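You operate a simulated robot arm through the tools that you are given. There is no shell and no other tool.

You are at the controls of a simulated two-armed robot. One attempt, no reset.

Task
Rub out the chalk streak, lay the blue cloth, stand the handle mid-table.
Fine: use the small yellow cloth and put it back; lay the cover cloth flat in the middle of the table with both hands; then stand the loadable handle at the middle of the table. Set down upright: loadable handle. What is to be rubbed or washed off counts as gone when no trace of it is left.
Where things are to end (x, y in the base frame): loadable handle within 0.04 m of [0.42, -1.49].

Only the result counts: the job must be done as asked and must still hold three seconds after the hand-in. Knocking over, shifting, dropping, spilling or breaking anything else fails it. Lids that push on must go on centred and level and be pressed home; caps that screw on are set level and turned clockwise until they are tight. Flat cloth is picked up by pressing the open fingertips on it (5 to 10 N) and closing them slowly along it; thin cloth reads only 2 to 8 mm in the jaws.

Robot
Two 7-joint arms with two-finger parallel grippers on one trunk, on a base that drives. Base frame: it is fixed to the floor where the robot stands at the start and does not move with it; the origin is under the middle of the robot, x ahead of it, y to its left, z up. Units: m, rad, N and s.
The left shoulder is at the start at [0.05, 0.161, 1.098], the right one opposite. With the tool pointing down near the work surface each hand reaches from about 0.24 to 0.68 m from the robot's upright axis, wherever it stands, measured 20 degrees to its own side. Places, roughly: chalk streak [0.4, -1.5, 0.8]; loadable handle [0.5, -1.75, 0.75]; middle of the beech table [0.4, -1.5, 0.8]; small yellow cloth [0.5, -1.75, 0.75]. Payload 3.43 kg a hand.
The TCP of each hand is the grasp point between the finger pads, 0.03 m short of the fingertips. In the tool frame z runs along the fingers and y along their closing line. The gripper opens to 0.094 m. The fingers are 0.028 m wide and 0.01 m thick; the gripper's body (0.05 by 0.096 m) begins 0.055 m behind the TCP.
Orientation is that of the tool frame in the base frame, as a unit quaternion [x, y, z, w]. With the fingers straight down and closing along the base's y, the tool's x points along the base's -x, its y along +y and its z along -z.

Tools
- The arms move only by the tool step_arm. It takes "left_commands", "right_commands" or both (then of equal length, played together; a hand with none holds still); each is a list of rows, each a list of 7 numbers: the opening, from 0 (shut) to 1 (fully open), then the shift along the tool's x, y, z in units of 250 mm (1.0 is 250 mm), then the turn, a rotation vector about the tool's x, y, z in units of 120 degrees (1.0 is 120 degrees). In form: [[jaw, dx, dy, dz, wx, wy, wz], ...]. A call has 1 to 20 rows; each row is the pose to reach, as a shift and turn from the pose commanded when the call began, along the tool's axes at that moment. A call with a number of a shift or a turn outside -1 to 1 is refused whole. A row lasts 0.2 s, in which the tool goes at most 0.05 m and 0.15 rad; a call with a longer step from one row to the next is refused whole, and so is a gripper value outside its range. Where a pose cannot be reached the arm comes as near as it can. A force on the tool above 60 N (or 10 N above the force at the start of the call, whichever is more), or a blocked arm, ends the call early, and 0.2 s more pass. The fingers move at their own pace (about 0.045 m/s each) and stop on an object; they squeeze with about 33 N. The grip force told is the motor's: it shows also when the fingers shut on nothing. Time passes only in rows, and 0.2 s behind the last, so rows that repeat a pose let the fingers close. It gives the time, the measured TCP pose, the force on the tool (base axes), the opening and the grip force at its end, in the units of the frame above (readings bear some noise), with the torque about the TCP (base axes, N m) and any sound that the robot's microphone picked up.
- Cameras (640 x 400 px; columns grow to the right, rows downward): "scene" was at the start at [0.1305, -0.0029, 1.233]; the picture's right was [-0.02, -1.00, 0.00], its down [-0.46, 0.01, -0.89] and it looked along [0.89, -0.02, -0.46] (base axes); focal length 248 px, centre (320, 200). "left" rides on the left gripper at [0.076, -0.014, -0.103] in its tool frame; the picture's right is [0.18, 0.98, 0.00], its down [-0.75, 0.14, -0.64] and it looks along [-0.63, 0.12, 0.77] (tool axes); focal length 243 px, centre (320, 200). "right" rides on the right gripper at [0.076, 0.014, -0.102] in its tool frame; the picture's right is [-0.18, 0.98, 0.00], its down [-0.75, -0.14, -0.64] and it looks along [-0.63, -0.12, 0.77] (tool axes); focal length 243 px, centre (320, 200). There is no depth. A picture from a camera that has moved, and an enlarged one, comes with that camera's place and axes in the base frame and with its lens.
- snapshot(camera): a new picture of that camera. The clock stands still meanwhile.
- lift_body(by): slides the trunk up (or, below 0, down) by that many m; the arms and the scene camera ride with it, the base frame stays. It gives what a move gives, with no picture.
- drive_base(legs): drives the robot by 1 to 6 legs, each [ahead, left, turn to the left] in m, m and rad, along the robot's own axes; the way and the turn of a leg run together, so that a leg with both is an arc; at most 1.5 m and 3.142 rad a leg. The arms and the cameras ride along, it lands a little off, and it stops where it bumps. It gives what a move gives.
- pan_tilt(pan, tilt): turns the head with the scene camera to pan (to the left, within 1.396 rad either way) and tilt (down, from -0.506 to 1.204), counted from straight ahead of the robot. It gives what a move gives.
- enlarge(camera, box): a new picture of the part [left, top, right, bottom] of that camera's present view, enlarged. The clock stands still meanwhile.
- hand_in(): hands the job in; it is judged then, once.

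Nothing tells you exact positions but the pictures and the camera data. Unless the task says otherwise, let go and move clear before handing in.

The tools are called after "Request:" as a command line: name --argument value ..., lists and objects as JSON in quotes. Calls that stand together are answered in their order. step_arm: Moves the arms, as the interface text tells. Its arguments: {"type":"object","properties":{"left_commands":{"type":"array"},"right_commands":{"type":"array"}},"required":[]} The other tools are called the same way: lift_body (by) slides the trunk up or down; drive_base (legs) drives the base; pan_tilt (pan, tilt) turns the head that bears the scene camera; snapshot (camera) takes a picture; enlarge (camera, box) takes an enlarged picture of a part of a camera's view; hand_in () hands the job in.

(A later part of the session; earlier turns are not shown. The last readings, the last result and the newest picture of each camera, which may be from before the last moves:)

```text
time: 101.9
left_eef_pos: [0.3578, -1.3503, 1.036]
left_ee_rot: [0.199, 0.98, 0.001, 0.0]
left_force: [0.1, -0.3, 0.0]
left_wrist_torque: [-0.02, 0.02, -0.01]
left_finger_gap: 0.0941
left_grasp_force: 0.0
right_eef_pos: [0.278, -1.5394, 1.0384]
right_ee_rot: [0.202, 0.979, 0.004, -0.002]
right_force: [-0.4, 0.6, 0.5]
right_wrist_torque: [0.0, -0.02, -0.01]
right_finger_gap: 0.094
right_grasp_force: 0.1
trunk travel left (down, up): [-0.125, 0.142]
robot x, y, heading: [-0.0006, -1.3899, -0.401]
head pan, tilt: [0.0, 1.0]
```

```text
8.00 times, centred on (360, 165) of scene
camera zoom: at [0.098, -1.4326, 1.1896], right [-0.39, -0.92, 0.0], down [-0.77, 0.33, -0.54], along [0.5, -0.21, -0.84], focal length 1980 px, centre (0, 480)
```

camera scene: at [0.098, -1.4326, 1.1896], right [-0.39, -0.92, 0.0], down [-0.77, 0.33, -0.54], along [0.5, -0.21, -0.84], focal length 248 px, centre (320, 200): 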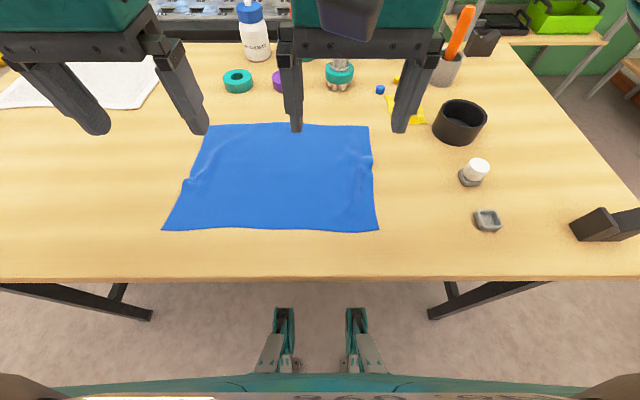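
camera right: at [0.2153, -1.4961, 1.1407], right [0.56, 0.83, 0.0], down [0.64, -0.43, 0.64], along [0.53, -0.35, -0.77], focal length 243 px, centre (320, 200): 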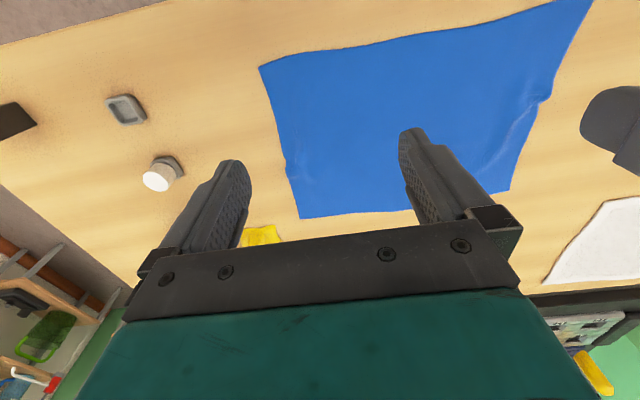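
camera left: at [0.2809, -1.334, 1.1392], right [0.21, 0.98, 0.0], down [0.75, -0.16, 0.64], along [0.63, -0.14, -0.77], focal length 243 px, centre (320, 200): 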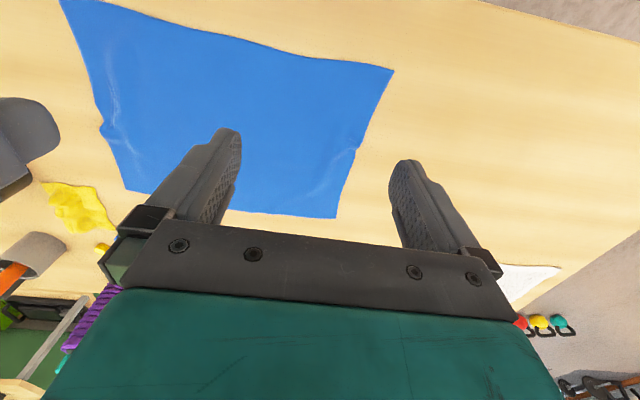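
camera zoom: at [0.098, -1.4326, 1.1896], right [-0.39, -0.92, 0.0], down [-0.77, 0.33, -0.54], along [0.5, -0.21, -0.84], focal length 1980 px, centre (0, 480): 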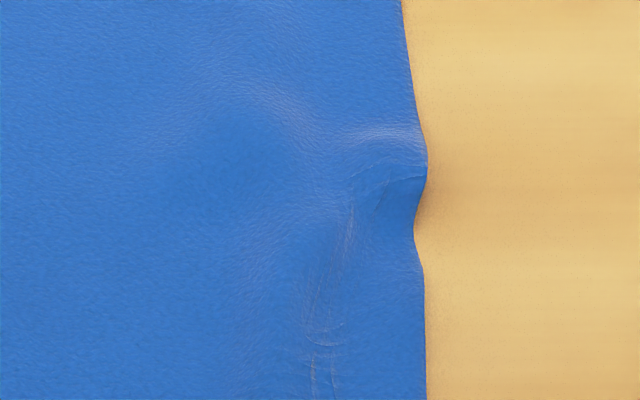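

Small puckers remain at the short edges, and the cloth's centre is about 1 cm too close to me. I'll do the same smoothing at the far edge: press near both far corners and draw that edge away from me about 2 cm.

Request:
step_arm --right_commands '[[1, -0.16, -0.01, 0, 0, 0, 0], [1, -0.32, -0.02, 0, 0, 0, 0], [1, -0.48, -0.03, 0, 0, 0, 0], [1, -0.64, -0.04, 0, 0, 0, 0], [1, -0.802, -0.049, 0, 0, 0, 0], [1, -0.802, -0.049, 0.14, 0, 0, 0], [1, -0.802, -0.049, 0.28, 0, 0, 0], [1, -0.802, -0.049, 0.42, 0, 0, 0], [1, -0.802, -0.049, 0.56, 0, 0, 0], [1, -0.802, -0.049, 0.67, 0, 0, 0], [1, -0.802, -0.049, 0.698, 0, 0, 0], [1, -0.802, -0.049, 0.698, 0, 0, 0]]' --left_commands '[[1, -0.16, 0.01, 0, 0, 0, 0], [1, -0.32, 0.02, 0, 0, 0, 0], [1, -0.48, 0.03, 0, 0, 0, 0], [1, -0.64, 0.04, 0, 0, 0, 0], [1, -0.805, 0.05, 0, 0, 0, 0], [1, -0.805, 0.05, 0.14, 0, 0, 0], [1, -0.805, 0.05, 0.28, 0, 0, 0], [1, -0.805, 0.05, 0.42, 0, 0, 0], [1, -0.805, 0.05, 0.55, 0, 0, 0], [1, -0.805, 0.05, 0.66, 0, 0, 0], [1, -0.805, 0.05, 0.688, 0, 0, 0], [1, -0.805, 0.05, 0.688, 0, 0, 0]]'

Request:
snapshot --camera "scene"

Request:
snapshot --camera "right"

Request:
snapshot --camera "left"

```text
time: 104.5
left_eef_pos: [0.5482, -1.415, 0.8647]
left_ee_rot: [0.2, 0.98, 0.001, 0.0]
left_force: [0.5, 0.6, 0.0]
left_wrist_torque: [0.02, 0.0, 0.01]
left_finger_gap: 0.0944
left_grasp_force: 0.0
right_eef_pos: [0.4578, -1.6275, 0.8629]
right_ee_rot: [0.201, 0.98, 0.003, -0.003]
right_force: [0.3, 0.4, -0.2]
right_wrist_torque: [0.0, 0.0, 0.01]
right_finger_gap: 0.094
right_grasp_force: 0.0
trunk travel left (down, up): [-0.125, 0.142]
robot x, y, heading: [-0.0022, -1.3857, -0.402]
head pan, tilt: [0.0, 1.0]
```

```text
taken
camera scene: at [0.098, -1.4326, 1.1896], right [-0.39, -0.92, 0.0], down [-0.77, 0.33, -0.54], along [0.5, -0.21, -0.84], focal length 248 px, centre (320, 200)
```

scene: 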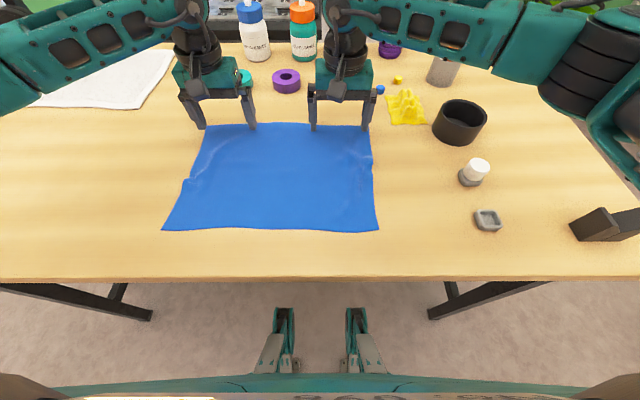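

```text
taken
camera right: at [0.3944, -1.584, 0.9645], right [0.56, 0.83, 0.0], down [0.64, -0.43, 0.64], along [0.53, -0.35, -0.77], focal length 243 px, centre (320, 200)
```

right: 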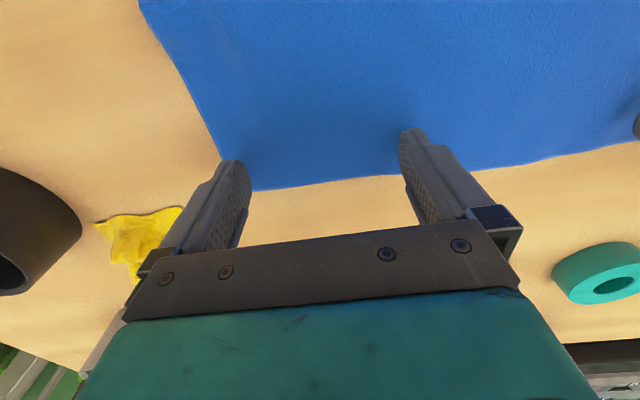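

```text
taken
camera left: at [0.4723, -1.4004, 0.9673], right [0.21, 0.98, 0.0], down [0.75, -0.16, 0.64], along [0.63, -0.14, -0.77], focal length 243 px, centre (320, 200)
```

left: 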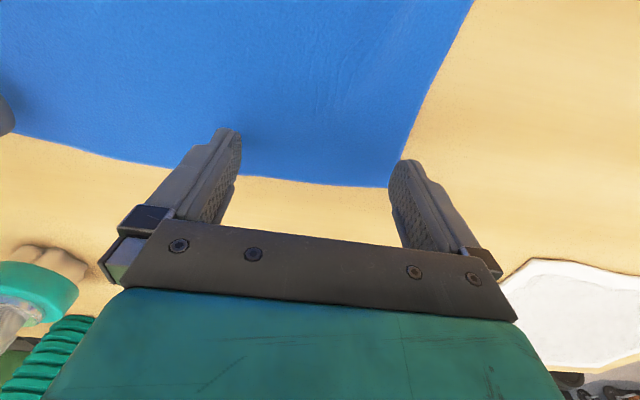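

Positions are good; the left outer finger is right at the cloth's edge, so I'll shift the left hand 1 cm inwards while lowering both to contact.

Request:
step_arm --right_commands '[[1, 0, 0, 0.01, 0, 0, 0], [1, 0, 0, 0.025, 0, 0, 0], [1, 0, 0, 0.042, 0, 0, 0], [1, 0, 0, 0.05, 0, 0, 0], [1, 0, 0, 0.05, 0, 0, 0]]' --left_commands '[[1, 0, -0.02, 0.01, 0, 0, 0], [1, 0, -0.04, 0.03, 0, 0, 0], [1, 0, -0.04, 0.047, 0, 0, 0], [1, 0, -0.04, 0.055, 0, 0, 0], [1, 0, -0.04, 0.055, 0, 0, 0]]'

```text
time: 105.7
left_eef_pos: [0.5434, -1.4262, 0.853]
left_ee_rot: [0.199, 0.98, 0.0, 0.0]
left_force: [-0.2, -0.7, 0.5]
left_wrist_torque: [-0.02, -0.02, 0.03]
left_finger_gap: 0.0941
left_grasp_force: 0.2
right_eef_pos: [0.458, -1.6271, 0.8518]
right_ee_rot: [0.201, 0.98, 0.003, -0.001]
right_force: [0.0, -1.7, 16.1]
right_wrist_torque: [-0.85, 0.29, 0.01]
right_finger_gap: 0.0943
right_grasp_force: 0.0
trunk travel left (down, up): [-0.125, 0.142]
robot x, y, heading: [-0.0022, -1.3881, -0.403]
head pan, tilt: [0.0, 1.0]
```

The right hand presses mostly with its outer finger (torque shows a 0.3° roll), so I'll level it, ease it slightly, and bring the left hand down to contact.

Request:
step_arm --right_commands '[[1, 0, 0, -0.002, 0.0025, 0, 0], [1, 0, 0, -0.002, 0.0025, 0, 0]]' --left_commands '[[1, 0, 0, 0.006, 0, 0, 0], [1, 0, 0, 0.006, 0, 0, 0]]'

```text
time: 106.3
left_eef_pos: [0.5443, -1.4237, 0.8513]
left_ee_rot: [0.199, 0.98, 0.0, 0.001]
left_force: [-0.3, 0.3, 4.1]
left_wrist_torque: [0.13, -0.02, 0.01]
left_finger_gap: 0.094
left_grasp_force: 0.0
right_eef_pos: [0.4572, -1.6271, 0.8515]
right_ee_rot: [0.201, 0.98, 0.0, -0.001]
right_force: [4.2, -2.3, 17.4]
right_wrist_torque: [-0.65, 0.06, 0.15]
right_finger_gap: 0.0943
right_grasp_force: 0.1
trunk travel left (down, up): [-0.125, 0.142]
robot x, y, heading: [-0.0005, -1.3881, -0.405]
head pan, tilt: [0.0, 1.0]
```

Left 4 N, right 17 N: good enough. Adding a touch on the left and drawing the far edge 2 cm away from me.

Request:
step_arm --right_commands '[[1, 0, 0, -0.002, 0, 0, 0], [1, -0.015, 0, -0.002, 0, 0, 0], [1, -0.03, 0, -0.002, 0, 0, 0], [1, -0.045, 0, -0.002, 0, 0, 0], [1, -0.06, 0, -0.002, 0, 0, 0], [1, -0.075, 0, -0.002, 0, 0, 0], [1, -0.08, 0, -0.002, 0, 0, 0], [1, -0.08, 0, -0.002, 0, 0, 0]]' --left_commands '[[1, 0, 0, 0.004, 0, 0, 0], [1, -0.015, 0, 0.004, 0, 0, 0], [1, -0.03, 0, 0.004, 0, 0, 0], [1, -0.045, 0, 0.004, 0, 0, 0], [1, -0.06, 0, 0.004, 0, 0, 0], [1, -0.075, 0, 0.004, 0, 0, 0], [1, -0.08, 0, 0.004, 0, 0, 0], [1, -0.08, 0, 0.004, 0, 0, 0]]'

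Request:
enlarge --camera "scene" --box '[150, 105, 390, 255]'

```text
time: 108.1
left_eef_pos: [0.5616, -1.4321, 0.851]
left_ee_rot: [0.199, 0.98, 0.0, 0.001]
left_force: [-4.3, 2.9, 21.4]
left_wrist_torque: [0.67, -0.06, 0.13]
left_finger_gap: 0.094
left_grasp_force: 0.1
right_eef_pos: [0.4732, -1.6338, 0.8514]
right_ee_rot: [0.201, 0.98, 0.0, -0.003]
right_force: [-1.8, 1.5, 6.3]
right_wrist_torque: [-0.14, 0.05, -0.04]
right_finger_gap: 0.0941
right_grasp_force: 0.0
trunk travel left (down, up): [-0.125, 0.142]
robot x, y, heading: [-0.0033, -1.3857, -0.405]
head pan, tilt: [0.0, 1.0]
```

```text
2.67 times, centred on (270, 180) of scene
camera zoom: at [0.0954, -1.432, 1.19], right [-0.39, -0.92, 0.0], down [-0.77, 0.33, -0.54], along [0.5, -0.21, -0.84], focal length 660 px, centre (453, 253)
```

zoom: 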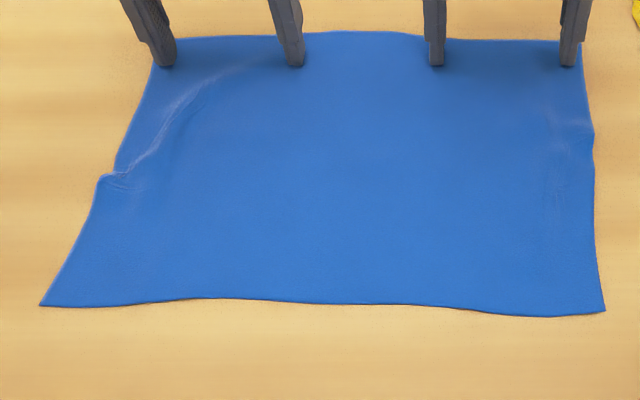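

The cloth's centre is now within a few millimetres of [0.42, -1.49]; only a faint crease near the left edge remains. Lifting both hands to look again.

Request:
step_arm --right_commands '[[1, 0, 0, -0.015, 0, 0, 0], [1, 0, 0, -0.05, 0, 0, 0], [1, 0, 0, -0.15, 0, 0, 0], [1, 0, 0, -0.3, 0, 0, 0], [1, 0, 0, -0.45, 0, 0, 0], [1, 0, 0, -0.45, 0, 0, 0]]' --left_commands '[[1, 0, 0, -0.015, 0, 0, 0], [1, 0, 0, -0.05, 0, 0, 0], [1, 0, 0, -0.15, 0, 0, 0], [1, 0, 0, -0.3, 0, 0, 0], [1, 0, 0, -0.45, 0, 0, 0], [1, 0, 0, -0.45, 0, 0, 0]]'

Request:
enlarge --camera "scene" --box '[150, 105, 390, 255]'

Request:
enlarge --camera "scene" --box '[170, 115, 266, 175]'

Request:
enlarge --camera "scene" --box '[320, 120, 400, 170]'

```text
time: 109.5
left_eef_pos: [0.5619, -1.433, 0.9604]
left_ee_rot: [0.199, 0.98, 0.001, 0.0]
left_force: [-0.1, 0.7, 0.3]
left_wrist_torque: [0.01, 0.01, 0.0]
left_finger_gap: 0.0939
left_grasp_force: 0.1
right_eef_pos: [0.4772, -1.6349, 0.9644]
right_ee_rot: [0.2, 0.98, 0.0, -0.004]
right_force: [-1.2, 0.9, 0.0]
right_wrist_torque: [-0.01, 0.01, 0.01]
right_finger_gap: 0.0941
right_grasp_force: 0.0
trunk travel left (down, up): [-0.125, 0.142]
robot x, y, heading: [-0.0038, -1.3885, -0.405]
head pan, tilt: [0.0, 1.0]
```

```text
2.67 times, centred on (270, 180) of scene
camera zoom: at [0.0981, -1.4326, 1.1896], right [-0.39, -0.92, 0.0], down [-0.77, 0.33, -0.54], along [0.5, -0.21, -0.84], focal length 660 px, centre (453, 253)
```

zoom: 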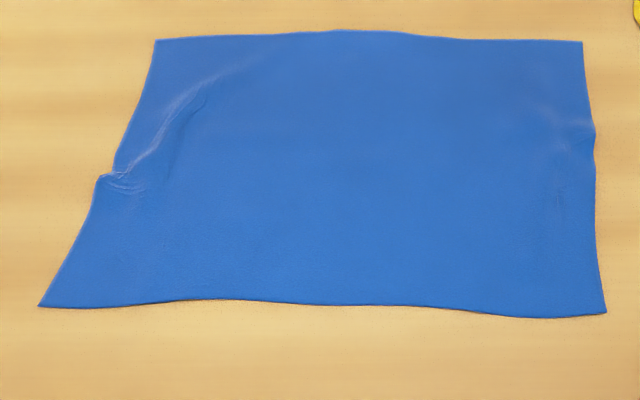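

```text
6.67 times, centred on (218, 145) of scene
camera zoom: at [0.0981, -1.4326, 1.1896], right [-0.39, -0.92, 0.0], down [-0.77, 0.33, -0.54], along [0.5, -0.21, -0.84], focal length 1650 px, centre (1000, 567)
```

zoom: 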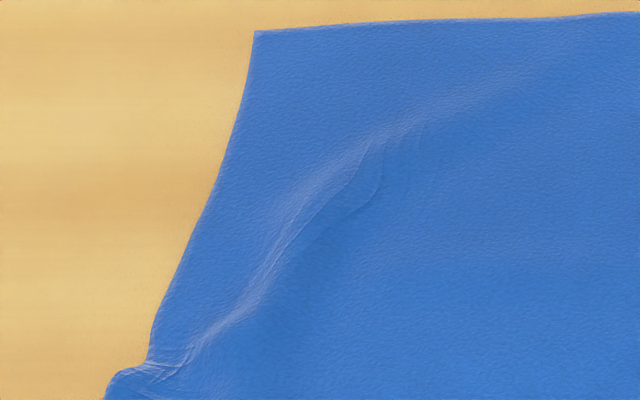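

```text
8.00 times, centred on (360, 145) of scene
camera zoom: at [0.0981, -1.4326, 1.1896], right [-0.39, -0.92, 0.0], down [-0.77, 0.33, -0.54], along [0.5, -0.21, -0.84], focal length 1980 px, centre (0, 640)
```

zoom: 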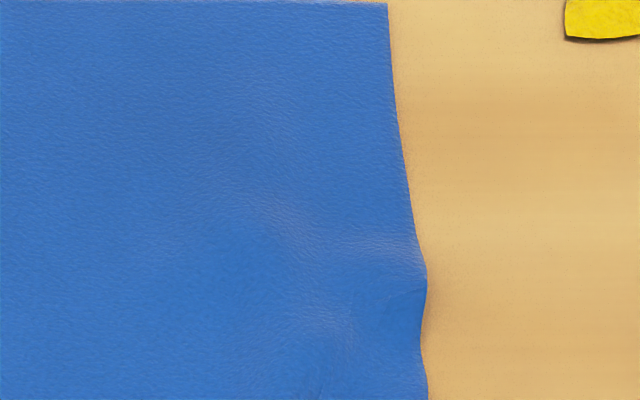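

The right side is smooth; a shallow diagonal ridge remains by the far-left corner. I'll anchor the cloth with the right hand on the far-right part and tease the far-left corner outwards with the left hand.

Request:
step_arm --right_commands '[[1, 0, 0, 0.1, 0, 0, 0], [1, 0, 0, 0.2, 0, 0, 0], [1, 0, 0, 0.3, 0, 0, 0], [1, 0, 0, 0.4, 0, 0, 0], [1, 0, 0, 0.44, 0, 0, 0], [1, 0, 0, 0.45, 0, 0, 0], [1, 0, 0, 0.45, 0, 0, 0]]' --left_commands '[[0.8, 0.007, 0.08, 0, 0, 0, 0], [0.5, 0.007, 0.162, 0.08, 0, 0, 0], [0.27, 0.007, 0.162, 0.2, 0, 0, 0], [0.27, 0.007, 0.162, 0.32, 0, 0, 0], [0.27, 0.007, 0.162, 0.4, 0, 0, 0], [0.27, 0.007, 0.162, 0.428, 0, 0, 0], [0.27, 0.007, 0.162, 0.428, 0, 0, 0]]'

Request:
snapshot --camera "left"

Request:
enlarge --camera "scene" --box '[150, 105, 390, 255]'

```text
time: 111.1
left_eef_pos: [0.5764, -1.3947, 0.8563]
left_ee_rot: [0.199, 0.98, 0.001, 0.0]
left_force: [0.5, 0.3, 0.5]
left_wrist_torque: [0.01, 0.0, 0.02]
left_finger_gap: 0.0255
left_grasp_force: 0.1
right_eef_pos: [0.4756, -1.6362, 0.8518]
right_ee_rot: [0.201, 0.98, 0.001, -0.003]
right_force: [0.4, -1.1, 9.5]
right_wrist_torque: [-0.25, -0.01, 0.02]
right_finger_gap: 0.0943
right_grasp_force: 0.0
trunk travel left (down, up): [-0.125, 0.142]
robot x, y, heading: [-0.0027, -1.389, -0.401]
head pan, tilt: [0.0, 1.0]
```

```text
taken
camera left: at [0.5002, -1.3791, 0.9565], right [0.21, 0.98, 0.0], down [0.75, -0.16, 0.64], along [0.63, -0.14, -0.77], focal length 243 px, centre (320, 200)
```

left: 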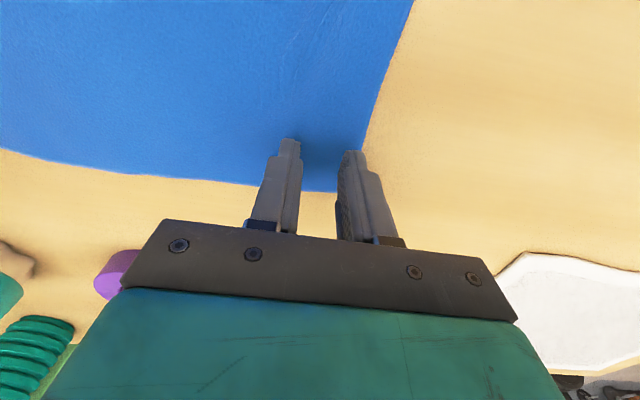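

```text
2.67 times, centred on (270, 180) of scene
camera zoom: at [0.0973, -1.4323, 1.1898], right [-0.39, -0.92, 0.0], down [-0.77, 0.33, -0.54], along [0.5, -0.21, -0.84], focal length 660 px, centre (453, 253)
```

zoom: 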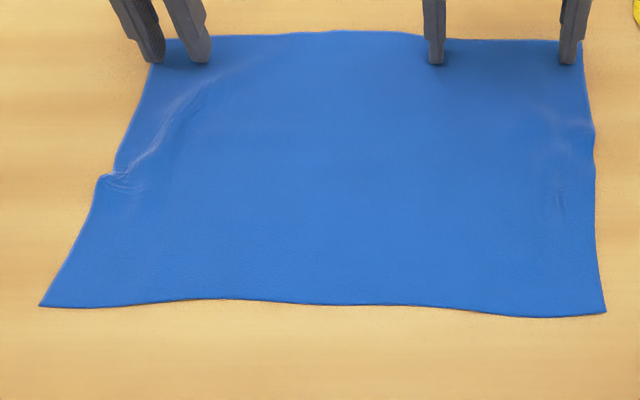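

Right hand anchors at 9.5 N. Lowering the left 6 mm to press, then teasing outward.

Request:
step_arm --left_commands '[[0.27, 0, 0, 0.014, 0, 0, 0], [0.27, 0, 0, 0.024, 0, 0, 0], [0.27, 0, 0, 0.024, 0, 0, 0]]'

```text
time: 111.9
left_eef_pos: [0.5765, -1.3944, 0.852]
left_ee_rot: [0.198, 0.98, -0.001, 0.003]
left_force: [-0.8, 2.8, 15.6]
left_wrist_torque: [0.28, -0.01, 0.02]
left_finger_gap: 0.0255
left_grasp_force: 0.1
right_eef_pos: [0.4759, -1.6348, 0.8512]
right_ee_rot: [0.201, 0.98, 0.0, -0.003]
right_force: [2.9, -1.0, 9.2]
right_wrist_torque: [-0.25, -0.03, 0.03]
right_finger_gap: 0.0939
right_grasp_force: 0.1
trunk travel left (down, up): [-0.125, 0.142]
robot x, y, heading: [-0.004, -1.386, -0.405]
head pan, tilt: [0.0, 1.0]
```

Request:
step_arm --left_commands '[[0.27, -0.004, 0.01, -0.001, 0, 0, 0], [0.27, -0.008, 0.02, -0.001, 0, 0, 0], [0.27, -0.012, 0.03, -0.001, 0, 0, 0], [0.27, -0.016, 0.04, -0.001, 0, 0, 0], [0.27, -0.02, 0.05, -0.001, 0, 0, 0], [0.27, -0.02, 0.05, -0.001, 0, 0, 0]]'

Request:
enlarge --camera "scene" --box '[150, 105, 390, 255]'

```text
time: 113.3
left_eef_pos: [0.5834, -1.3872, 0.8514]
left_ee_rot: [0.199, 0.98, 0.0, 0.003]
left_force: [-6.0, -8.8, 22.0]
left_wrist_torque: [-0.02, 0.14, 0.01]
left_finger_gap: 0.0219
left_grasp_force: 0.1
right_eef_pos: [0.4741, -1.6348, 0.8525]
right_ee_rot: [0.201, 0.98, 0.002, -0.002]
right_force: [2.1, 3.0, 8.4]
right_wrist_torque: [-0.17, 0.01, 0.06]
right_finger_gap: 0.0933
right_grasp_force: 0.1
trunk travel left (down, up): [-0.125, 0.142]
robot x, y, heading: [-0.0043, -1.3878, -0.403]
head pan, tilt: [0.0, 1.0]
```

```text
2.67 times, centred on (270, 180) of scene
camera zoom: at [0.0952, -1.4328, 1.1899], right [-0.39, -0.92, 0.0], down [-0.77, 0.33, -0.54], along [0.5, -0.21, -0.84], focal length 660 px, centre (453, 253)
```

zoom: 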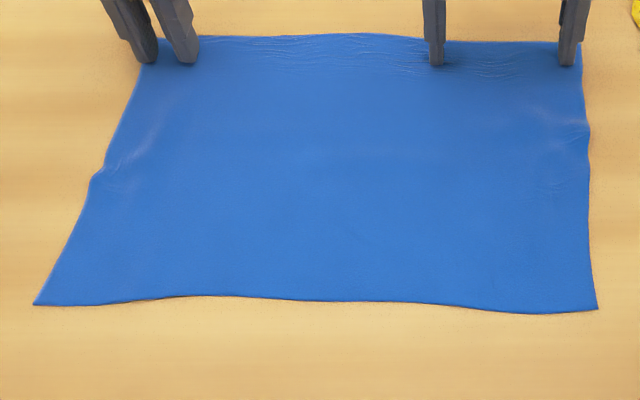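

The ridge is nearly gone. Lifting both hands off gently.

Request:
step_arm --right_commands '[[1, 0, 0, -0.01, 0, 0, 0], [1, 0, 0, -0.04, 0, 0, 0], [1, 0, 0, -0.15, 0, 0, 0], [1, 0, 0, -0.3, 0, 0, 0], [1, 0, 0, -0.45, 0, 0, 0], [1, 0, 0, -0.6, 0, 0, 0], [1, 0, 0, -0.6, 0, 0, 0]]' --left_commands '[[0.27, -0.0, -0.004, -0.01, 0, 0, 0], [0.27, 0, -0.004, -0.04, 0, 0, 0], [0.27, 0, -0.004, -0.15, 0, 0, 0], [0.27, 0, -0.004, -0.3, 0, 0, 0], [0.27, 0, -0.004, -0.45, 0, 0, 0], [0.27, 0, -0.004, -0.6, 0, 0, 0], [0.27, 0, -0.004, -0.6, 0, 0, 0]]'

Request:
snapshot --camera "scene"

Request:
enlarge --camera "scene" --box '[150, 105, 390, 255]'

```text
time: 114.9
left_eef_pos: [0.5854, -1.3852, 0.9987]
left_ee_rot: [0.199, 0.98, 0.001, 0.001]
left_force: [0.0, -0.3, -0.7]
left_wrist_torque: [-0.02, -0.01, -0.02]
left_finger_gap: 0.0256
left_grasp_force: 0.0
right_eef_pos: [0.4767, -1.6364, 1.0007]
right_ee_rot: [0.2, 0.98, 0.001, -0.004]
right_force: [-0.3, 0.2, -0.1]
right_wrist_torque: [0.04, 0.04, 0.0]
right_finger_gap: 0.094
right_grasp_force: 0.1
trunk travel left (down, up): [-0.125, 0.142]
robot x, y, heading: [-0.0, -1.3871, -0.402]
head pan, tilt: [0.0, 1.0]
```

```text
taken
camera scene: at [0.0981, -1.4326, 1.1896], right [-0.39, -0.92, 0.0], down [-0.77, 0.33, -0.54], along [0.5, -0.21, -0.84], focal length 248 px, centre (320, 200)
```

scene: 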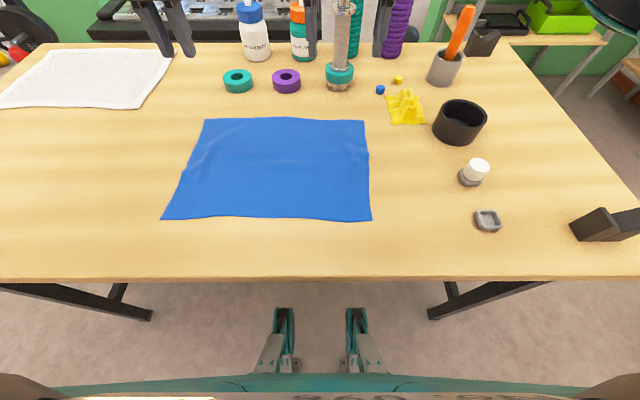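

```text
2.67 times, centred on (270, 180) of scene
camera zoom: at [0.0981, -1.4326, 1.1896], right [-0.39, -0.92, 0.0], down [-0.77, 0.33, -0.54], along [0.5, -0.21, -0.84], focal length 660 px, centre (453, 253)
```

zoom: 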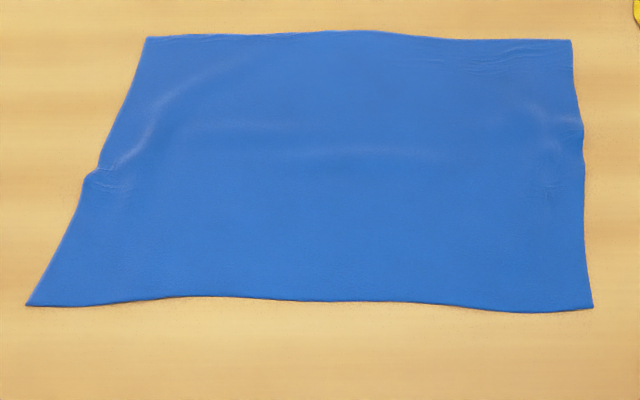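

The cloth is flat with only very faint undulations, about 1 cm left of dead centre. A closer look with the hand cameras before deciding on one last smoothing pull to the right.

Request:
snapshot --camera "left"

Request:
snapshot --camera "right"

Request:
enlarge --camera "scene" --box '[156, 130, 252, 190]'

```text
taken
camera left: at [0.5092, -1.3699, 1.1013], right [0.21, 0.98, 0.0], down [0.75, -0.16, 0.64], along [0.63, -0.14, -0.77], focal length 243 px, centre (320, 200)
```

left: 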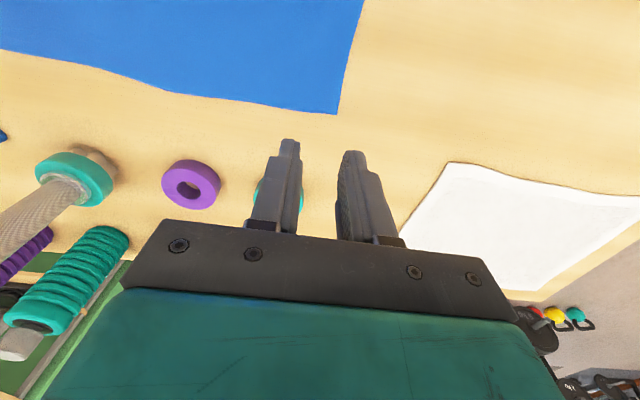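

```text
taken
camera right: at [0.4138, -1.5922, 1.1036], right [0.56, 0.83, 0.0], down [0.64, -0.43, 0.64], along [0.53, -0.35, -0.77], focal length 243 px, centre (320, 200)
```

right: 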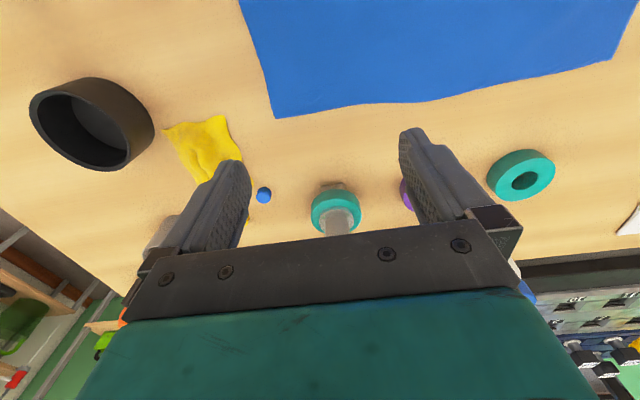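

```text
6.67 times, centred on (204, 160) of scene
camera zoom: at [0.0981, -1.4326, 1.1896], right [-0.39, -0.92, 0.0], down [-0.77, 0.33, -0.54], along [0.5, -0.21, -0.84], focal length 1650 px, centre (1093, 467)
```

zoom: 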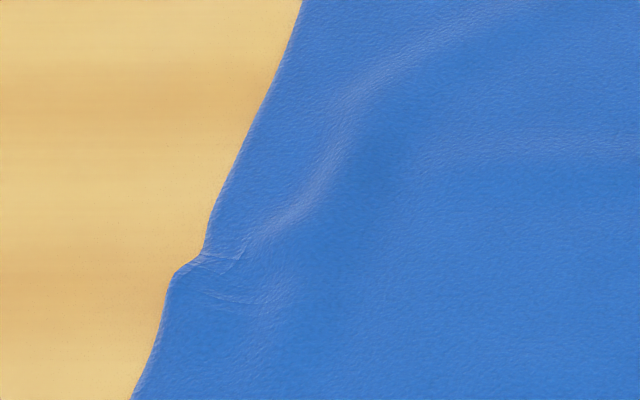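

The cloth is flat and within about 1 cm of centre, which I'll accept. Now the handle: zooming in to locate its axis, height and shape.

Request:
enlarge --camera "scene" --box '[300, 0, 396, 100]'

Request:
pan_tilt --pan -0.2 --tilt 0.6

Request:
snapshot --camera "scene"

```text
4.00 times, centred on (348, 50) of scene
camera zoom: at [0.0981, -1.4326, 1.1896], right [-0.39, -0.92, 0.0], down [-0.77, 0.33, -0.54], along [0.5, -0.21, -0.84], focal length 990 px, centre (208, 800)
```

zoom: 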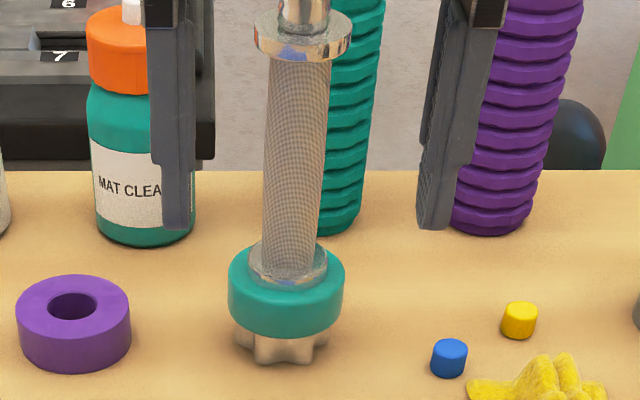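

```text
time: 115.8
left_eef_pos: [0.5845, -1.3858, 0.9991]
left_ee_rot: [0.199, 0.98, 0.0, -0.001]
left_force: [0.2, 0.2, 0.2]
left_wrist_torque: [0.01, 0.02, 0.01]
left_finger_gap: 0.0253
left_grasp_force: 0.1
right_eef_pos: [0.4767, -1.6365, 1.0013]
right_ee_rot: [0.201, 0.98, 0.001, -0.005]
right_force: [-1.0, -0.1, 0.7]
right_wrist_torque: [0.02, 0.0, -0.01]
right_finger_gap: 0.0941
right_grasp_force: 0.1
trunk travel left (down, up): [-0.125, 0.142]
robot x, y, heading: [-0.0027, -1.3867, -0.407]
head pan, tilt: [-0.201, 0.6]
```

```text
taken
camera scene: at [0.1067, -1.4554, 1.2215], right [-0.57, -0.82, 0.0], down [-0.47, 0.32, -0.82], along [0.68, -0.47, -0.57], focal length 248 px, centre (320, 200)
```

scene: 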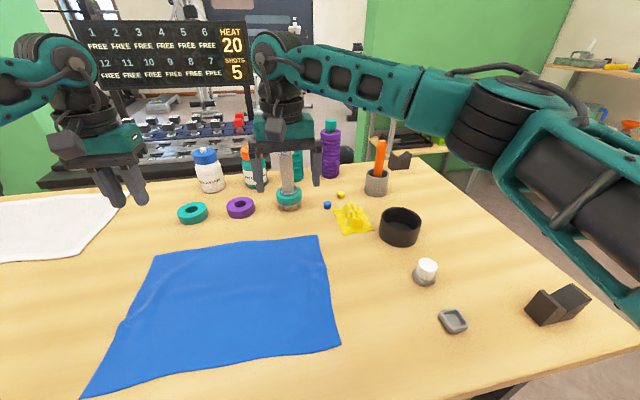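

The handle stands at about [0.610, -1.704]: star nut and teal disc at the bottom, upper flange at z ≈ 0.987, bare sleeve up to z ≈ 1.044. It is at the limit of my reach, so I'll pull the hands back and up, then move the base about 10 cm left and 4.5 cm forward (edge clearance stays fine).

Request:
step_arm --right_commands '[[1, 0.08, 0, -0.12, 0, 0, 0], [1, 0.16, 0, -0.24, 0, 0, 0], [1, 0.28, 0, -0.36, 0, 0, 0], [1, 0.4, 0, -0.48, 0, 0, 0], [1, 0.5, 0, -0.48, 0, 0, 0], [1, 0.5, 0, -0.48, 0, 0, 0]]' --left_commands '[[0.27, 0.1, 0, -0.1, 0, 0, 0], [0.27, 0.22, 0, -0.2, 0, 0, 0], [0.27, 0.38, 0, -0.2, 0, 0, 0], [0.27, 0.54, 0, -0.2, 0, 0, 0], [0.27, 0.6, 0, -0.2, 0, 0, 0], [0.27, 0.6, 0, -0.2, 0, 0, 0]]'

Request:
drive_base --legs '[[0, 0.1, 0.003], [0.045, 0, 0]]'

Request:
pan_tilt --pan -0.2 --tilt 0.75

Request:
snapshot --camera "scene"

```text
time: 117.2
left_eef_pos: [0.4476, -1.3261, 1.0485]
left_ee_rot: [0.198, 0.98, 0.0, 0.0]
left_force: [1.3, -0.1, -0.4]
left_wrist_torque: [0.0, 0.0, 0.01]
left_finger_gap: 0.0255
left_grasp_force: 0.0
right_eef_pos: [0.362, -1.5866, 1.122]
right_ee_rot: [0.201, 0.98, 0.0, -0.004]
right_force: [0.1, 0.2, 0.1]
right_wrist_torque: [0.02, -0.04, -0.01]
right_finger_gap: 0.094
right_grasp_force: 0.1
trunk travel left (down, up): [-0.125, 0.142]
robot x, y, heading: [-0.0016, -1.388, -0.405]
head pan, tilt: [-0.201, 0.6]
```

```text
time: 119.2
left_eef_pos: [0.5275, -1.2521, 1.0477]
left_ee_rot: [0.197, 0.98, 0.0, 0.0]
left_force: [1.0, 0.4, 0.2]
left_wrist_torque: [0.02, -0.01, -0.01]
left_finger_gap: 0.0255
left_grasp_force: 0.0
right_eef_pos: [0.4445, -1.5113, 1.1215]
right_ee_rot: [0.199, 0.98, 0.001, -0.005]
right_force: [0.3, -0.9, -0.6]
right_wrist_torque: [-0.01, 0.01, -0.01]
right_finger_gap: 0.0937
right_grasp_force: 0.1
trunk travel left (down, up): [-0.125, 0.142]
robot x, y, heading: [0.0813, -1.3165, -0.398]
head pan, tilt: [-0.201, 0.6]
```

```text
time: 119.9
left_eef_pos: [0.5259, -1.2506, 1.0475]
left_ee_rot: [0.197, 0.98, 0.0, 0.0]
left_force: [0.7, -0.7, 0.4]
left_wrist_torque: [-0.02, -0.01, -0.03]
left_finger_gap: 0.0253
left_grasp_force: 0.0
right_eef_pos: [0.4434, -1.5118, 1.1228]
right_ee_rot: [0.2, 0.98, 0.0, -0.003]
right_force: [1.1, 0.0, 0.4]
right_wrist_torque: [0.0, 0.02, -0.04]
right_finger_gap: 0.094
right_grasp_force: 0.1
trunk travel left (down, up): [-0.125, 0.142]
robot x, y, heading: [0.0787, -1.3159, -0.4]
head pan, tilt: [-0.201, 0.75]
```

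```text
taken
camera scene: at [0.1821, -1.3779, 1.2088], right [-0.56, -0.83, 0.0], down [-0.56, 0.39, -0.73], along [0.6, -0.41, -0.68], focal length 248 px, centre (320, 200)
```

scene: 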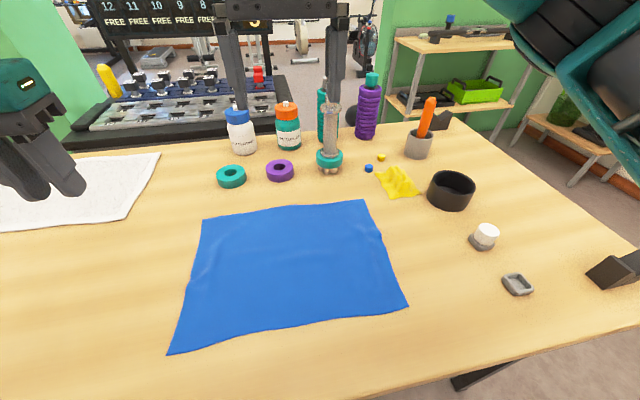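

Good pose. Zooming on the handle to refine its axis and top height.

Request:
enlarge --camera "scene" --box '[280, 90, 392, 185]'

Request:
snapshot --camera "right"

```text
4.21 times, centred on (336, 138) of scene
camera zoom: at [0.1821, -1.3779, 1.2088], right [-0.56, -0.83, 0.0], down [-0.56, 0.39, -0.73], along [0.6, -0.41, -0.68], focal length 1042 px, centre (253, 463)
```

zoom: 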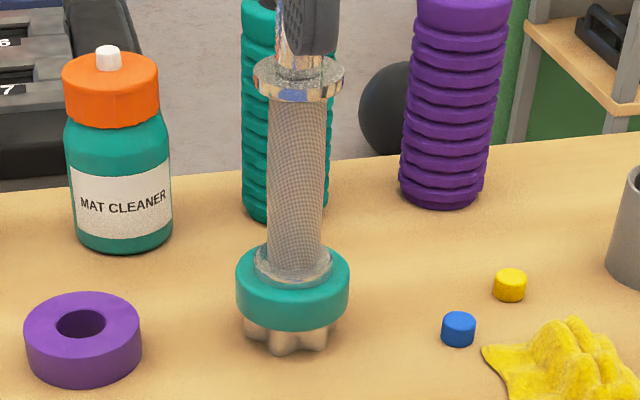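

```text
taken
camera right: at [0.3801, -1.4679, 1.2241], right [0.55, 0.83, 0.0], down [0.64, -0.43, 0.64], along [0.53, -0.35, -0.77], focal length 243 px, centre (320, 200)
```

right: 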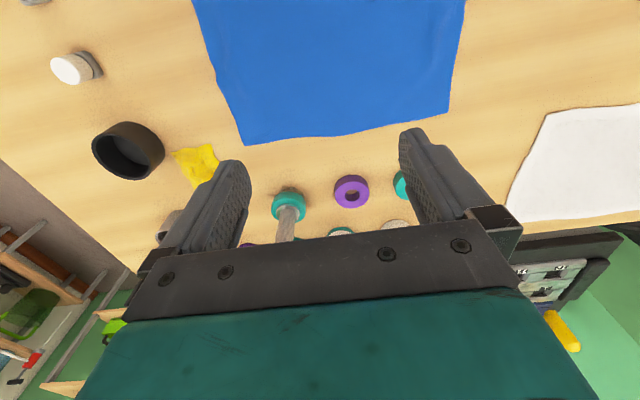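

Handle axis refined to about [0.613, -1.705], top near z = 1.04. I'll bring the right hand above it at z ≈ 1.13 with the jaws fully open, tilting the tool 25° forward to extend my reach.

Request:
step_arm --right_commands '[[1, -0.13, -0.064, -0.03, 0, -0.03, 0], [1, -0.26, -0.128, -0.03, 0, -0.06, 0], [1, -0.4, -0.192, -0.03, 0, -0.09, 0], [1, -0.53, -0.256, -0.03, 0, -0.12, 0], [1, -0.66, -0.32, -0.03, 0, -0.15, 0], [1, -0.79, -0.384, -0.03, 0, -0.18, 0], [1, -0.926, -0.448, -0.03, 0, -0.208, 0], [1, -0.926, -0.448, -0.03, 0, -0.208, 0]]'

Request:
snapshot --camera "right"

Request:
enlarge --camera "scene" --box '[240, 30, 432, 150]'

```text
time: 121.7
left_eef_pos: [0.5264, -1.2503, 1.0471]
left_ee_rot: [0.198, 0.98, 0.0, 0.0]
left_force: [-0.5, 0.1, -0.8]
left_wrist_torque: [0.03, -0.02, -0.04]
left_finger_gap: 0.0256
left_grasp_force: 0.1
right_eef_pos: [0.613, -1.705, 1.1271]
right_ee_rot: [0.194, 0.958, -0.042, 0.208]
right_force: [-0.3, 0.2, -0.4]
right_wrist_torque: [-0.02, -0.02, 0.01]
right_finger_gap: 0.094
right_grasp_force: 0.0
trunk travel left (down, up): [-0.125, 0.142]
robot x, y, heading: [0.0778, -1.3144, -0.399]
head pan, tilt: [-0.201, 0.75]
```

```text
taken
camera right: at [0.5162, -1.6468, 1.1881], right [0.54, 0.84, 0.08], down [0.33, -0.29, 0.9], along [0.78, -0.46, -0.43], focal length 243 px, centre (320, 200)
```

right: 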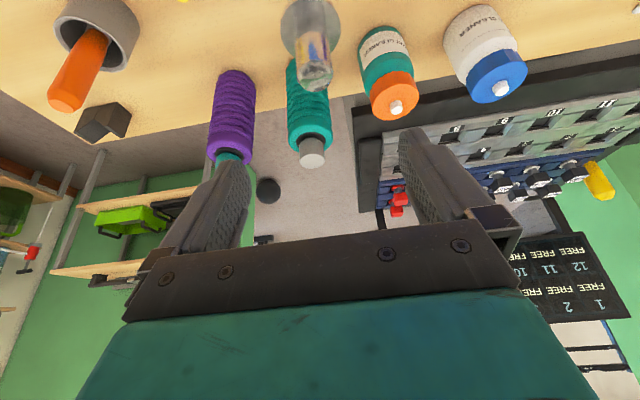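

```text
3.33 times, centred on (336, 90) of scene
camera zoom: at [0.182, -1.3779, 1.2087], right [-0.56, -0.83, 0.0], down [-0.56, 0.39, -0.73], along [0.6, -0.41, -0.68], focal length 825 px, centre (267, 567)
```

zoom: 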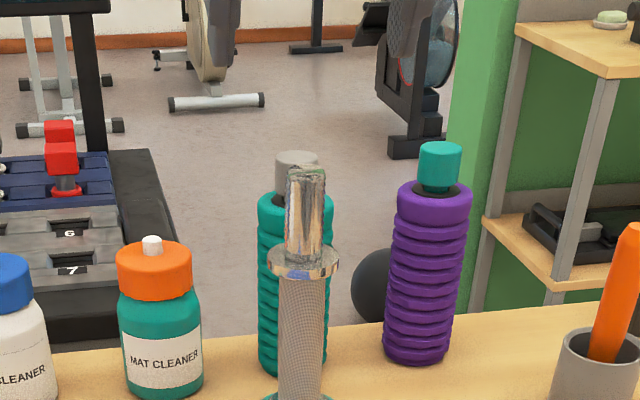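

The hand is right over the handle (axis about [0.6145, -1.7015]). Descending vertically so the fingertips end just above the upper flange.

Request:
step_arm --right_commands '[[1, 0.03, 0.005, 0.066, 0, 0, 0], [1, 0.06, 0.01, 0.132, 0, 0, 0], [1, 0.09, 0.015, 0.2, 0, 0, 0], [1, 0.12, 0.015, 0.265, 0, 0, 0], [1, 0.153, 0.015, 0.335, 0, 0, 0], [1, 0.153, 0.015, 0.335, 0, 0, 0]]'

Request:
snapshot --camera "right"

Request:
enlarge --camera "scene" --box '[240, 50, 432, 170]'

```text
time: 123.1
left_eef_pos: [0.5279, -1.2527, 1.0489]
left_ee_rot: [0.198, 0.98, 0.001, -0.001]
left_force: [-0.5, 0.1, 0.2]
left_wrist_torque: [0.0, 0.01, -0.02]
left_finger_gap: 0.0253
left_grasp_force: 0.0
right_eef_pos: [0.6152, -1.7016, 1.0355]
right_ee_rot: [0.195, 0.958, -0.042, 0.208]
right_force: [0.4, 0.5, -0.3]
right_wrist_torque: [-0.05, 0.0, 0.04]
right_finger_gap: 0.0939
right_grasp_force: 0.2
trunk travel left (down, up): [-0.125, 0.142]
robot x, y, heading: [0.0786, -1.3162, -0.401]
head pan, tilt: [-0.201, 0.75]
```

```text
taken
camera right: at [0.5178, -1.6436, 1.0963], right [0.54, 0.84, 0.08], down [0.33, -0.29, 0.9], along [0.78, -0.46, -0.44], focal length 243 px, centre (320, 200)
```

right: 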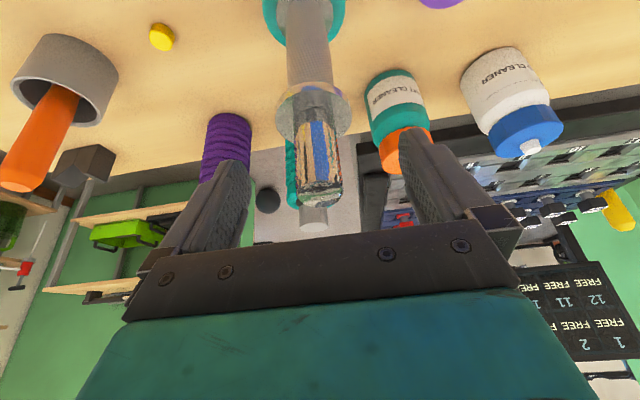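

```text
3.33 times, centred on (336, 110) of scene
camera zoom: at [0.1821, -1.3778, 1.2087], right [-0.56, -0.83, 0.0], down [-0.56, 0.39, -0.73], along [0.6, -0.41, -0.68], focal length 825 px, centre (267, 500)
```

zoom: 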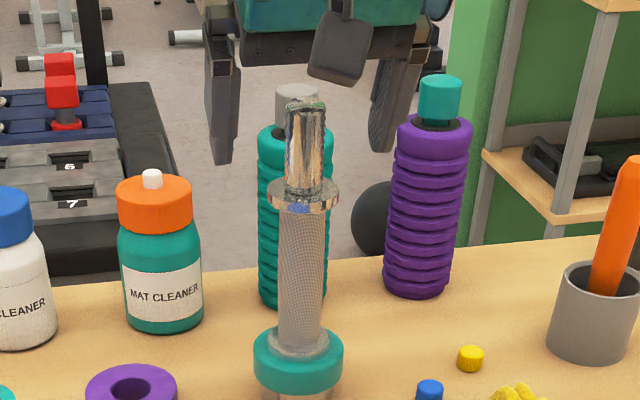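

Alignment is excellent: the sleeve's top sits right at the grasp point. Lowering 6 mm more for a deeper hold, then closing slowly.

Request:
step_arm --right_commands '[[1, 0.01, 0, 0.022, 0, 0, 0], [0.8, 0.01, 0, 0.022, 0, 0, 0], [0.6, 0.01, 0, 0.022, 0, 0, 0], [0.4, 0.01, 0, 0.022, 0, 0, 0], [0.25, 0.01, 0, 0.022, 0, 0, 0], [0.1, 0.01, 0, 0.022, 0, 0, 0], [0, 0.01, 0, 0.022, 0, 0, 0], [0, 0.01, 0, 0.022, 0, 0, 0], [0, 0.01, 0, 0.022, 0, 0, 0]]'

Request:
snapshot --camera "right"

Request:
enlarge --camera "scene" --box '[240, 50, 432, 170]'

```text
time: 125.1
left_eef_pos: [0.5275, -1.2516, 1.0472]
left_ee_rot: [0.197, 0.98, 0.001, 0.0]
left_force: [0.1, 0.0, -0.4]
left_wrist_torque: [0.01, 0.01, 0.02]
left_finger_gap: 0.0254
left_grasp_force: 0.1
right_eef_pos: [0.6156, -1.7018, 1.0294]
right_ee_rot: [0.195, 0.958, -0.042, 0.207]
right_force: [-1.3, -1.5, 0.6]
right_wrist_torque: [-0.08, 0.01, -0.01]
right_finger_gap: 0.0274
right_grasp_force: 33.2
trunk travel left (down, up): [-0.125, 0.142]
robot x, y, heading: [0.0737, -1.3142, -0.4]
head pan, tilt: [-0.201, 0.75]
```

```text
taken
camera right: at [0.5175, -1.6438, 1.0904], right [0.54, 0.84, 0.08], down [0.33, -0.29, 0.9], along [0.78, -0.46, -0.44], focal length 243 px, centre (320, 200)
```

right: 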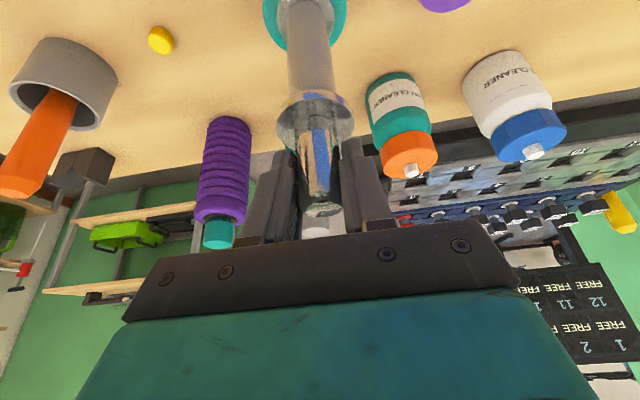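

```text
3.33 times, centred on (336, 110) of scene
camera zoom: at [0.182, -1.378, 1.2087], right [-0.56, -0.83, 0.0], down [-0.56, 0.39, -0.73], along [0.6, -0.41, -0.68], focal length 825 px, centre (267, 500)
```

zoom: 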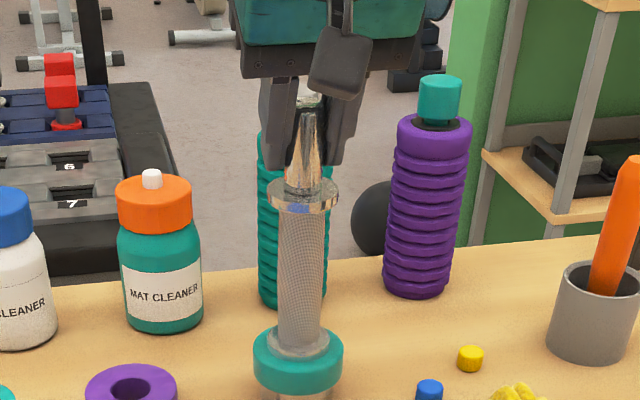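

Sleeve gripped (27 mm, 33 N). Lifting a little, very slowly, to test the hold and the weight.

Request:
step_arm --right_commands '[[0, -0.004, 0, -0.009, 0, 0, 0], [0, -0.008, 0, -0.018, 0, 0, 0], [0, -0.012, 0, -0.027, 0, 0, 0], [0, -0.017, 0, -0.036, 0, 0, 0], [0, -0.017, 0, -0.036, 0, 0, 0]]'

Request:
enlarge --camera "scene" --box '[240, 70, 432, 190]'

```text
time: 126.3
left_eef_pos: [0.5279, -1.2515, 1.0483]
left_ee_rot: [0.198, 0.98, 0.001, -0.001]
left_force: [0.2, -0.7, 0.0]
left_wrist_torque: [-0.02, -0.02, 0.02]
left_finger_gap: 0.0255
left_grasp_force: 0.0
right_eef_pos: [0.6143, -1.702, 1.0374]
right_ee_rot: [0.195, 0.958, -0.043, 0.208]
right_force: [-0.3, -0.6, -8.2]
right_wrist_torque: [-0.13, 0.07, -0.02]
right_finger_gap: 0.0259
right_grasp_force: 32.9
trunk travel left (down, up): [-0.125, 0.142]
robot x, y, heading: [0.0787, -1.3186, -0.397]
head pan, tilt: [-0.201, 0.75]
```

```text
3.33 times, centred on (336, 130) of scene
camera zoom: at [0.1828, -1.3784, 1.2086], right [-0.56, -0.83, 0.0], down [-0.56, 0.39, -0.73], along [0.6, -0.41, -0.68], focal length 825 px, centre (267, 433)
```

zoom: 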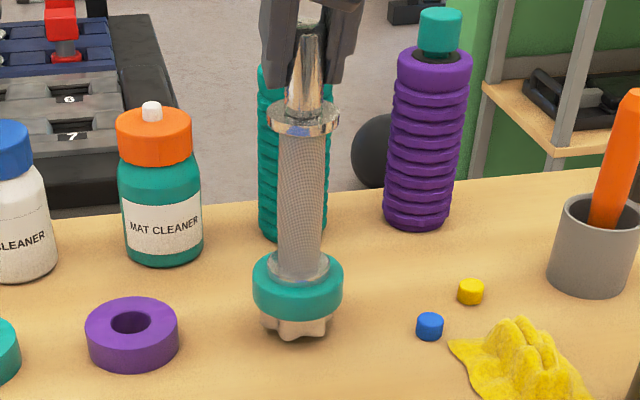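

The handle is off the table (about 0.8 kg). The gap shrank slightly from 27.4 to 25.9 mm, so I'll lift another centimetre and check for slipping.

Request:
step_arm --right_commands '[[0, -0.004, 0, -0.009, 0, 0, 0], [0, -0.008, 0, -0.018, 0, 0, 0], [0, -0.012, 0, -0.027, 0, 0, 0], [0, -0.017, 0, -0.036, 0, 0, 0], [0, -0.017, 0, -0.036, 0, 0, 0], [0, -0.017, 0, -0.036, 0, 0, 0]]'

Request:
enlarge --camera "scene" --box '[240, 70, 432, 190]'

Request:
snapshot --camera "right"

```text
time: 127.7
left_eef_pos: [0.5287, -1.2521, 1.048]
left_ee_rot: [0.197, 0.98, 0.001, -0.001]
left_force: [0.8, -0.9, 0.0]
left_wrist_torque: [0.0, 0.01, -0.02]
left_finger_gap: 0.0256
left_grasp_force: 0.0
right_eef_pos: [0.6159, -1.7011, 1.0482]
right_ee_rot: [0.194, 0.958, -0.042, 0.208]
right_force: [-0.3, -1.7, -9.3]
right_wrist_torque: [-0.14, 0.08, 0.02]
right_finger_gap: 0.0256
right_grasp_force: 33.2
trunk travel left (down, up): [-0.125, 0.142]
robot x, y, heading: [0.0787, -1.3156, -0.396]
head pan, tilt: [-0.201, 0.75]
```

```text
3.33 times, centred on (336, 130) of scene
camera zoom: at [0.1828, -1.3784, 1.2086], right [-0.56, -0.83, 0.0], down [-0.56, 0.39, -0.73], along [0.6, -0.41, -0.68], focal length 825 px, centre (267, 433)
```

zoom: 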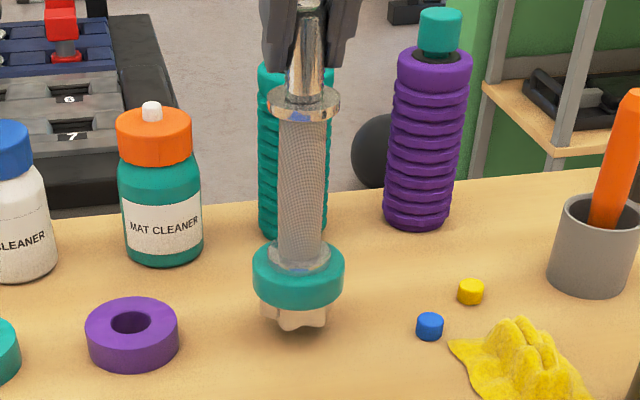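

```text
taken
camera right: at [0.5182, -1.644, 1.1095], right [0.54, 0.84, 0.08], down [0.33, -0.29, 0.9], along [0.78, -0.46, -0.44], focal length 243 px, centre (320, 200)
```

right: 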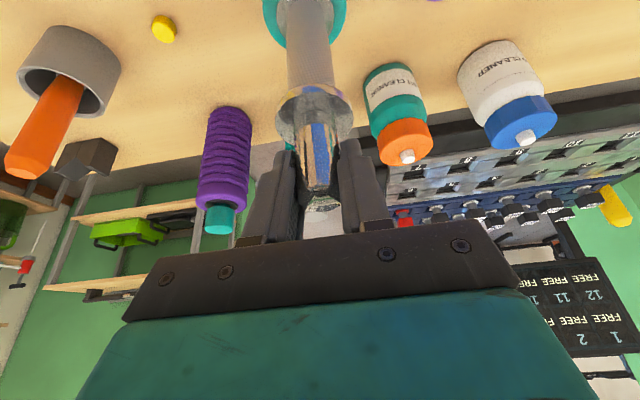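

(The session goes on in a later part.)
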